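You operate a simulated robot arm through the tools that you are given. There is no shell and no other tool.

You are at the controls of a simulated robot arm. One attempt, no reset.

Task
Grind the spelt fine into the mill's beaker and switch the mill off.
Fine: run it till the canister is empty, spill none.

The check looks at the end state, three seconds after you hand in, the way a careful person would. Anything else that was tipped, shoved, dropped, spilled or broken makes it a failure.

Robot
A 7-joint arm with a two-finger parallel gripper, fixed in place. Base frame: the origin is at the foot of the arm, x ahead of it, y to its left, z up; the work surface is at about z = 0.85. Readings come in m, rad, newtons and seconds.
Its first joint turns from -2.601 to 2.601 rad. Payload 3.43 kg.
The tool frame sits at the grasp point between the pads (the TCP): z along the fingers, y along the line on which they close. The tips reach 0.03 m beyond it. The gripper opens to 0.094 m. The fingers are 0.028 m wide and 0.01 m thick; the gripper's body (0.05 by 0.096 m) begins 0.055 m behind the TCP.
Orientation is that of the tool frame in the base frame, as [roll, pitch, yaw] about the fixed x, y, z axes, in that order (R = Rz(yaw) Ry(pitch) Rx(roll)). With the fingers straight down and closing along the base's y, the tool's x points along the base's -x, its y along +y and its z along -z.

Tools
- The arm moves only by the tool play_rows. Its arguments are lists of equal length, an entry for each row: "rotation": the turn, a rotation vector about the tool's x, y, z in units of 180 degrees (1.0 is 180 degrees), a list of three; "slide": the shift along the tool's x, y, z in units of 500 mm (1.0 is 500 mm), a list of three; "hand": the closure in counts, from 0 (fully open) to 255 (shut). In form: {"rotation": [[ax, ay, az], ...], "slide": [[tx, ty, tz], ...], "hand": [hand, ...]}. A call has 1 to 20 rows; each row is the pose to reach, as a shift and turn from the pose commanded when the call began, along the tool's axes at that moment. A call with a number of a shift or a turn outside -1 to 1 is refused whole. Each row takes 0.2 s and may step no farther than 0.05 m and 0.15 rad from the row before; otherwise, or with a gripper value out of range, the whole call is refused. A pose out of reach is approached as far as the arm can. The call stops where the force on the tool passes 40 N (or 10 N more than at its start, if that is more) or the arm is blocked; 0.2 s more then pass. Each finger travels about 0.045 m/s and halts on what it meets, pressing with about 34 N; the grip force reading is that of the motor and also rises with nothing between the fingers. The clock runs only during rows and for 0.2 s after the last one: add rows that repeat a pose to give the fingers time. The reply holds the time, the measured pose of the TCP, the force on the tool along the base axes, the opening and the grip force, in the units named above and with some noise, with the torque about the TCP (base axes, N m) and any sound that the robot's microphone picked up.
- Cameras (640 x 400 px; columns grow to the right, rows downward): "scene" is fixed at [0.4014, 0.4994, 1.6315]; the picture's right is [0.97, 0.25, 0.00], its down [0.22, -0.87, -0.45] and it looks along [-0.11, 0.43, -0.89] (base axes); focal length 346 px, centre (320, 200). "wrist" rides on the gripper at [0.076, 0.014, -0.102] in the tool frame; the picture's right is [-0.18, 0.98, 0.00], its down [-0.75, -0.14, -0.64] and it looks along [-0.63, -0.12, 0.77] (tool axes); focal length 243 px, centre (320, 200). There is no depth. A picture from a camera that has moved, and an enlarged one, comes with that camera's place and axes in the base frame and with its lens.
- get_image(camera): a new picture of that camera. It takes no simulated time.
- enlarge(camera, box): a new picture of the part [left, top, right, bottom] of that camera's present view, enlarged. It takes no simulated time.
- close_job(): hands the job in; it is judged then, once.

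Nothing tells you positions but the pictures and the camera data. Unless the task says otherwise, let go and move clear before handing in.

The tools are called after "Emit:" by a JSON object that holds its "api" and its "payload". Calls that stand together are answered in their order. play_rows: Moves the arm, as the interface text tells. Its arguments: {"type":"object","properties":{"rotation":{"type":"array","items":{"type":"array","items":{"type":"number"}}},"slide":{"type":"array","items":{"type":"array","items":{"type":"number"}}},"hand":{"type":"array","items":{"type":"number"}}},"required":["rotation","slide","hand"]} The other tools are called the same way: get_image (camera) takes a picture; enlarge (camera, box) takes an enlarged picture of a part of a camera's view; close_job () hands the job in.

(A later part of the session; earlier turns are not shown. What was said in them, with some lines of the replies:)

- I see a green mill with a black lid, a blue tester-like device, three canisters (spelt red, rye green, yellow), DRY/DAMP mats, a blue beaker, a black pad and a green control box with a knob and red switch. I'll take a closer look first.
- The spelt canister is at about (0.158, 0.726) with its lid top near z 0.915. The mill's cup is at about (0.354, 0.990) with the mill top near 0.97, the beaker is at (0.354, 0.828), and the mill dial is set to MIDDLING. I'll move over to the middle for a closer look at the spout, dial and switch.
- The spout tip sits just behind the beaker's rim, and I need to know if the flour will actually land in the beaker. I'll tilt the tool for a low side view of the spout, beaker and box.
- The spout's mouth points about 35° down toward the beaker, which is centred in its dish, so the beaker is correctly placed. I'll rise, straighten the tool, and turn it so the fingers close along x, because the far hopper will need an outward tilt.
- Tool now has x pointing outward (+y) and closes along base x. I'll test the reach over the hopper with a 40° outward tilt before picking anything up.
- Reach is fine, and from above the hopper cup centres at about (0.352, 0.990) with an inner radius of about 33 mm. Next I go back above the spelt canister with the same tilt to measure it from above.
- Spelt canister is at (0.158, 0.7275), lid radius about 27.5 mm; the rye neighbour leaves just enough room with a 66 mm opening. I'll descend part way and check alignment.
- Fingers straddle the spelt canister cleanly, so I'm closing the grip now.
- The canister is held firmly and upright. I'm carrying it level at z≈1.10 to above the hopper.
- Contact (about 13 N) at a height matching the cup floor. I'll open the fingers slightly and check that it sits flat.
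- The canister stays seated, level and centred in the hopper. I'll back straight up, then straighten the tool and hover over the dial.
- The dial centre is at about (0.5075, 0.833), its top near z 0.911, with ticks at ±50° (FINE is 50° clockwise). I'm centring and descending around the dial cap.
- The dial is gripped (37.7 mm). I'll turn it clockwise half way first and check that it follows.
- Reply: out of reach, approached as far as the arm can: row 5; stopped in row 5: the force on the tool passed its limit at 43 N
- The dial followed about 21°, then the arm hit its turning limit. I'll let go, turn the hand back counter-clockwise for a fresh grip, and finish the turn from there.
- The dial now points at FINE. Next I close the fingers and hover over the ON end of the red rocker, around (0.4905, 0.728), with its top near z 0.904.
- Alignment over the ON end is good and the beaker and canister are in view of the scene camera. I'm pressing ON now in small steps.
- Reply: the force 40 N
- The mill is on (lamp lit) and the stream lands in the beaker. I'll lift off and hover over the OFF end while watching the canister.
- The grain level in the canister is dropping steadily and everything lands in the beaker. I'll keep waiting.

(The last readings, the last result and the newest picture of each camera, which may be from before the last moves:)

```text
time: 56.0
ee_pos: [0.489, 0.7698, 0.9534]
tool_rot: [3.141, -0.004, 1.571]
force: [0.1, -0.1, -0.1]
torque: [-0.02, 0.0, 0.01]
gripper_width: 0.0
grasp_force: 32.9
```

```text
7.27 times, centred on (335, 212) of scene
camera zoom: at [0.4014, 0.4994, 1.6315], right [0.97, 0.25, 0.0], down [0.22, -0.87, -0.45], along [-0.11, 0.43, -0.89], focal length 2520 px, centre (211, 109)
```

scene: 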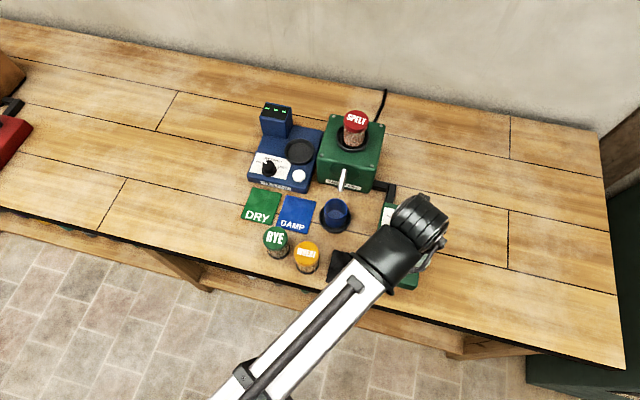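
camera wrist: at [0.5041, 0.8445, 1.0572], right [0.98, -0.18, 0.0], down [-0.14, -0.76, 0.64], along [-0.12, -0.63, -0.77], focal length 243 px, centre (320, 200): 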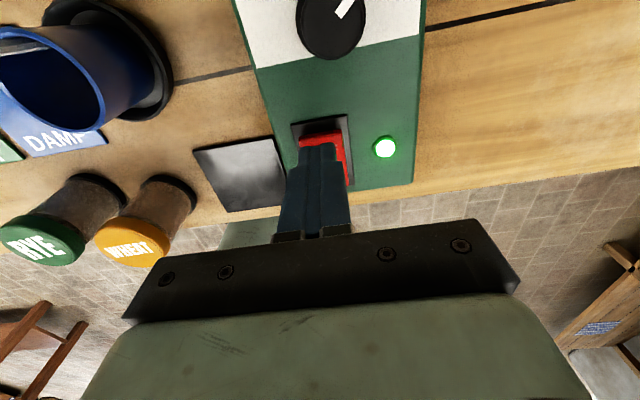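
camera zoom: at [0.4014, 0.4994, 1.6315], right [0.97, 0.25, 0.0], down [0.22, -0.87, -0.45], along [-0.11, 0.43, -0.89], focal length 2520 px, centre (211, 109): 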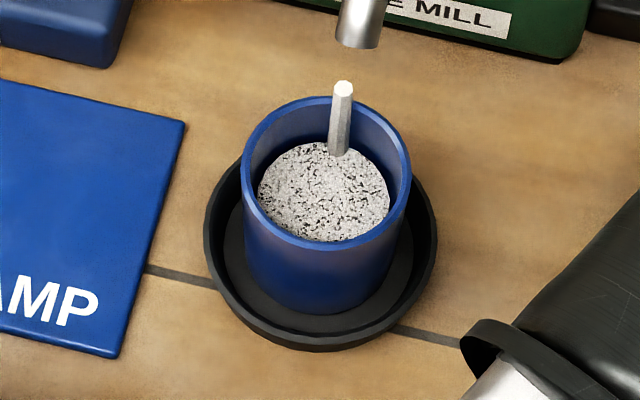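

Nearly empty; I'll continue in shorter chunks.

Emit:
{"api": "play_rows", "payload": {"rotation": [[0, 0, 0], [0, 0, 0], [0, 0, 0], [0, 0, 0], [0, 0, 0], [0, 0, 0], [0, 0, 0]], "slide": [[0, 0, 0], [0, 0, 0], [0, 0, 0], [0, 0, 0], [0, 0, 0], [0, 0, 0], [0, 0, 0]], "hand": [255, 255, 255, 255, 255, 255, 255]}}

Emit:
{"api": "enlarge", "payload": {"camera": "scene", "box": [335, 110, 375, 150]}}

Emit:
{"api": "enlarge", "payload": {"camera": "scene", "box": [315, 185, 355, 240]}}

```text
time: 57.6
ee_pos: [0.4895, 0.7689, 0.9535]
tool_rot: [3.141, -0.005, 1.571]
force: [-0.4, 0.5, -0.2]
torque: [-0.01, -0.01, 0.0]
gripper_width: 0.0
grasp_force: 32.9
```

```text
10.00 times, centred on (355, 130) of scene
camera zoom: at [0.4014, 0.4994, 1.6315], right [0.97, 0.25, 0.0], down [0.22, -0.87, -0.45], along [-0.11, 0.43, -0.89], focal length 3465 px, centre (-30, 900)
```

zoom: 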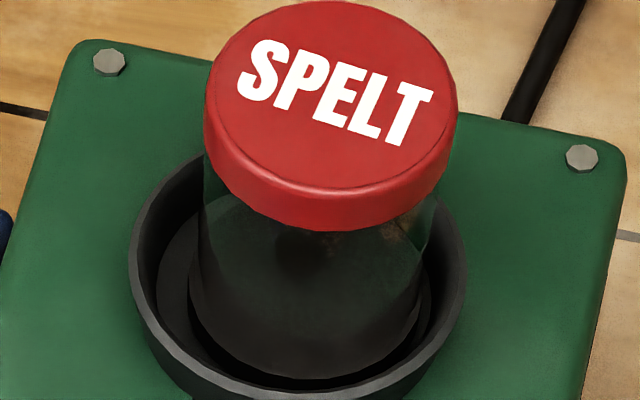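

```text
7.27 times, centred on (335, 212) of scene
camera zoom: at [0.4014, 0.4994, 1.6315], right [0.97, 0.25, 0.0], down [0.22, -0.87, -0.45], along [-0.11, 0.43, -0.89], focal length 2520 px, centre (211, 109)
```

zoom: 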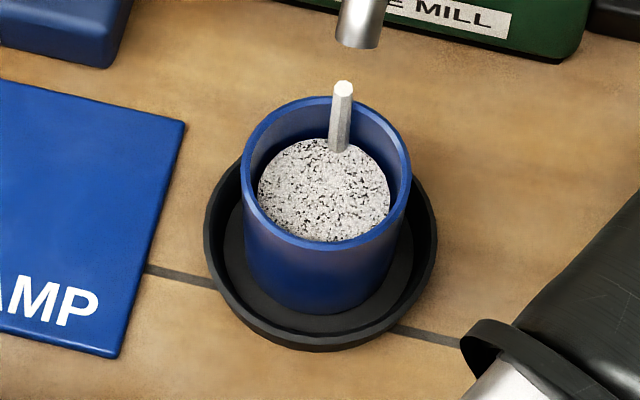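

The canister is now empty but the last of the stream is still running out of the spout. I'll wait a moment for it to stop.

Emit:
{"api": "play_rows", "payload": {"rotation": [[0, 0, 0], [0, 0, 0], [0, 0, 0], [0, 0, 0], [0, 0, 0]], "slide": [[0, 0, 0], [0, 0, 0], [0, 0, 0], [0, 0, 0], [0, 0, 0]], "hand": [255, 255, 255, 255, 255]}}

Emit:
{"api": "enlarge", "payload": {"camera": "scene", "box": [310, 100, 410, 240]}}

Emit:
{"api": "get_image", "payload": {"camera": "wrist"}}

```text
time: 58.8
ee_pos: [0.4893, 0.7682, 0.9533]
tool_rot: [3.141, -0.006, 1.569]
force: [-0.3, 0.6, 0.2]
torque: [0.0, -0.01, 0.01]
gripper_width: 0.0001
grasp_force: 33.5
```

```text
2.86 times, centred on (360, 170) of scene
camera zoom: at [0.4014, 0.4994, 1.6315], right [0.97, 0.25, 0.0], down [0.22, -0.87, -0.45], along [-0.11, 0.43, -0.89], focal length 990 px, centre (206, 286)
```

zoom: 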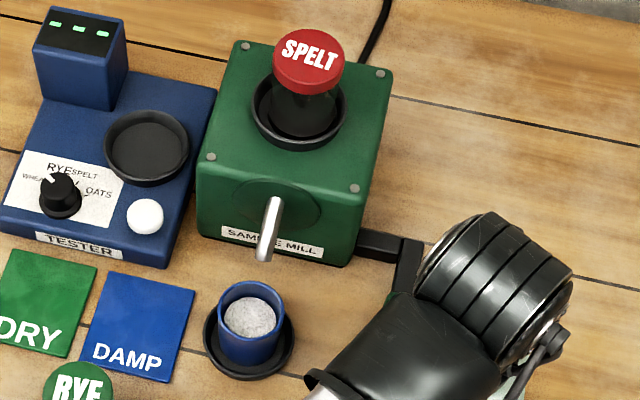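

```text
taken
camera wrist: at [0.5042, 0.8443, 1.0575], right [0.98, -0.18, 0.0], down [-0.14, -0.76, 0.64], along [-0.12, -0.63, -0.77], focal length 243 px, centre (320, 200)
```

wrist: 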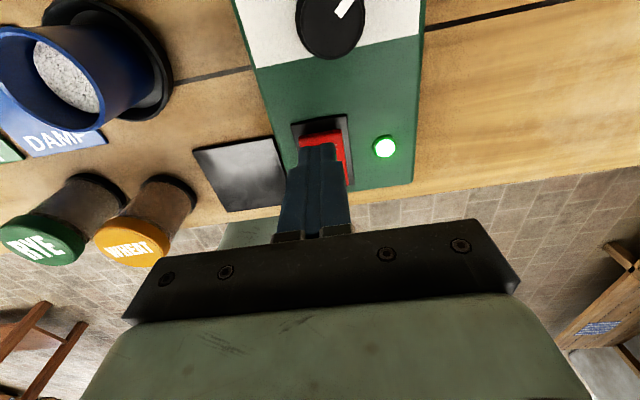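

The stream has stopped and everything is in the beaker. I'm pressing the OFF end now.

Emit:
{"api": "play_rows", "payload": {"rotation": [[0, 0, 0], [0, 0, 0], [0, 0, 0]], "slide": [[0, 0, 0.02], [0, 0, 0.033], [0, 0, 0.038]], "hand": [255, 255, 255]}}

Emit:
{"api": "play_rows", "payload": {"rotation": [[0, 0, 0], [0, 0, 0], [0, 0, 0]], "slide": [[0, 0, 0.003], [0, 0, 0.006], [0, 0, 0.009]], "hand": [255, 255, 255]}}

Emit:
{"api": "get_image", "payload": {"camera": "wrist"}}

```text
time: 59.6
ee_pos: [0.489, 0.7686, 0.9352]
tool_rot: [3.141, -0.006, 1.57]
force: [-0.5, -0.2, 1.1]
torque: [0.03, 0.01, 0.01]
gripper_width: 0.0
grasp_force: 32.9
```

```text
time: 60.4
ee_pos: [0.489, 0.7688, 0.9323]
tool_rot: [3.139, -0.009, 1.571]
force: [1.8, 3.7, 34.8]
torque: [-0.35, -0.04, 0.14]
gripper_width: 0.0
grasp_force: 33.1
```

```text
taken
camera wrist: at [0.5043, 0.8442, 1.037], right [0.98, -0.18, 0.0], down [-0.14, -0.76, 0.64], along [-0.12, -0.62, -0.77], focal length 243 px, centre (320, 200)
```

wrist: 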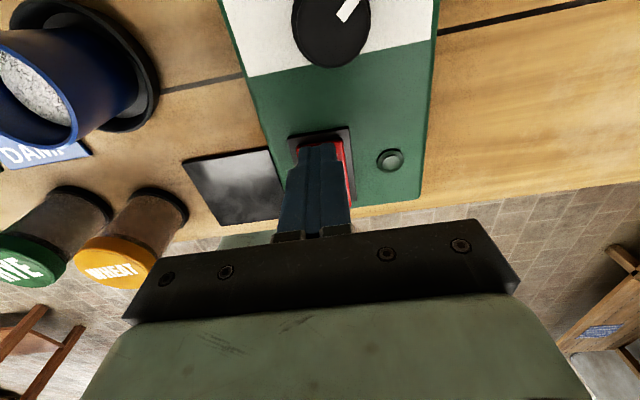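

The lamp is out, so the mill is off. I'll lift clear and do a final check.

Emit:
{"api": "play_rows", "payload": {"rotation": [[0, 0, 0], [0, 0, 0], [0, 0, 0], [0, 0, 0], [0, 0, 0], [0, 0, 0]], "slide": [[0, 0, -0.02], [0, 0, -0.09], [0, 0, -0.18], [0, 0, -0.27], [0, 0, -0.36], [0, 0, -0.4]], "hand": [255, 255, 255, 255, 255, 255]}}

Emit:
{"api": "get_image", "payload": {"camera": "wrist"}}

Emit:
{"api": "get_image", "payload": {"camera": "scene"}}

Emit:
{"api": "enlarge", "payload": {"camera": "wrist", "box": [240, 0, 400, 140]}}

Emit:
{"api": "enlarge", "payload": {"camera": "scene", "box": [230, 90, 430, 290]}}

```text
time: 61.8
ee_pos: [0.4901, 0.7667, 1.1288]
tool_rot: [-3.14, -0.006, 1.571]
force: [-0.3, 0.2, 0.0]
torque: [0.0, 0.0, 0.03]
gripper_width: 0.0
grasp_force: 32.9
```

```text
taken
camera wrist: at [0.5048, 0.8425, 1.2337], right [0.98, -0.18, 0.0], down [-0.14, -0.76, 0.64], along [-0.12, -0.63, -0.77], focal length 243 px, centre (320, 200)
```

wrist: 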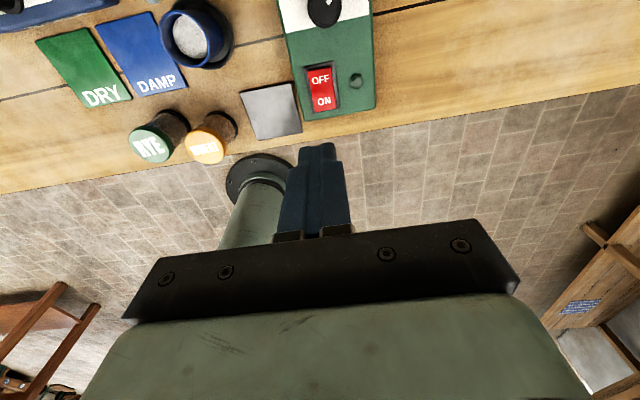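

```text
taken
```

scene: 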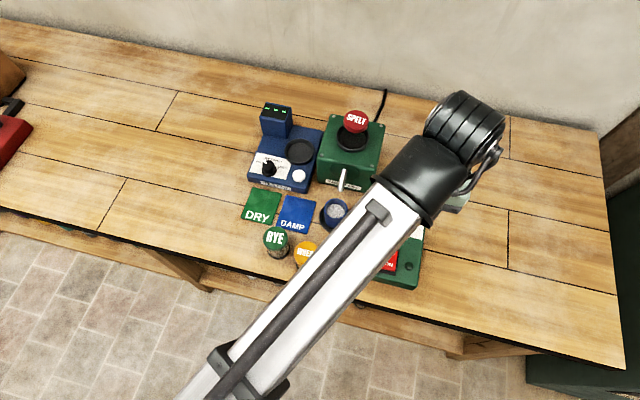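

```text
2.86 times, centred on (320, 70) of wrist
camera zoom: at [0.5048, 0.8425, 1.2337], right [0.98, -0.18, 0.0], down [-0.14, -0.76, 0.64], along [-0.12, -0.63, -0.77], focal length 693 px, centre (320, 571)
```

zoom: 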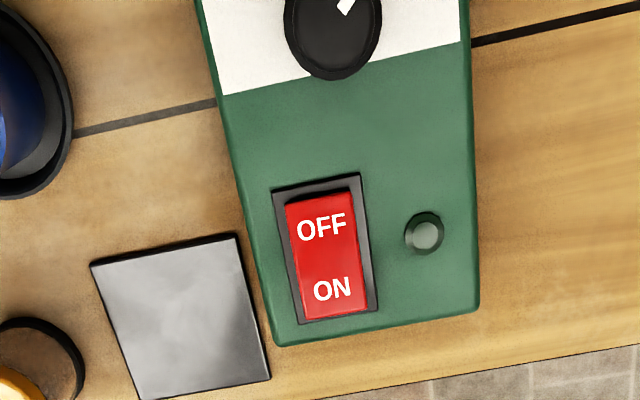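

```text
2.00 times, centred on (330, 190) of scene
camera zoom: at [0.4014, 0.4994, 1.6315], right [0.97, 0.25, 0.0], down [0.22, -0.87, -0.45], along [-0.11, 0.43, -0.89], focal length 693 px, centre (300, 220)
```

zoom: 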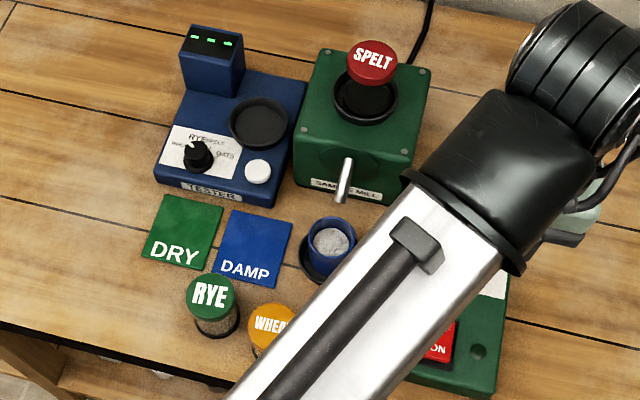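

The canister is empty in the hopper, and the flour is in the beaker with none spilled that I can see. The mill is off with its lamp dark, nothing else has moved, and the arm is clear, so I'm handing in.

Emit:
{"api": "close_job", "payload": {}}

```text
The job is handed in.
```

The spelt is ground on the FINE setting and all of it is in the mill's beaker. I saw no spill in the pictures.

- **Canister:** it ran until empty and is still seated in the mill's hopper. I let the stream from the spout stop before switching off.
- **Mill:** the rocker is at OFF and the lamp is dark. The dial points at FINE; turning it took two grips because the arm reached its limit partway through the first turn.
- **Everything else:** the other canisters, the tester and the mats look untouched. The arm was clear when I handed in.
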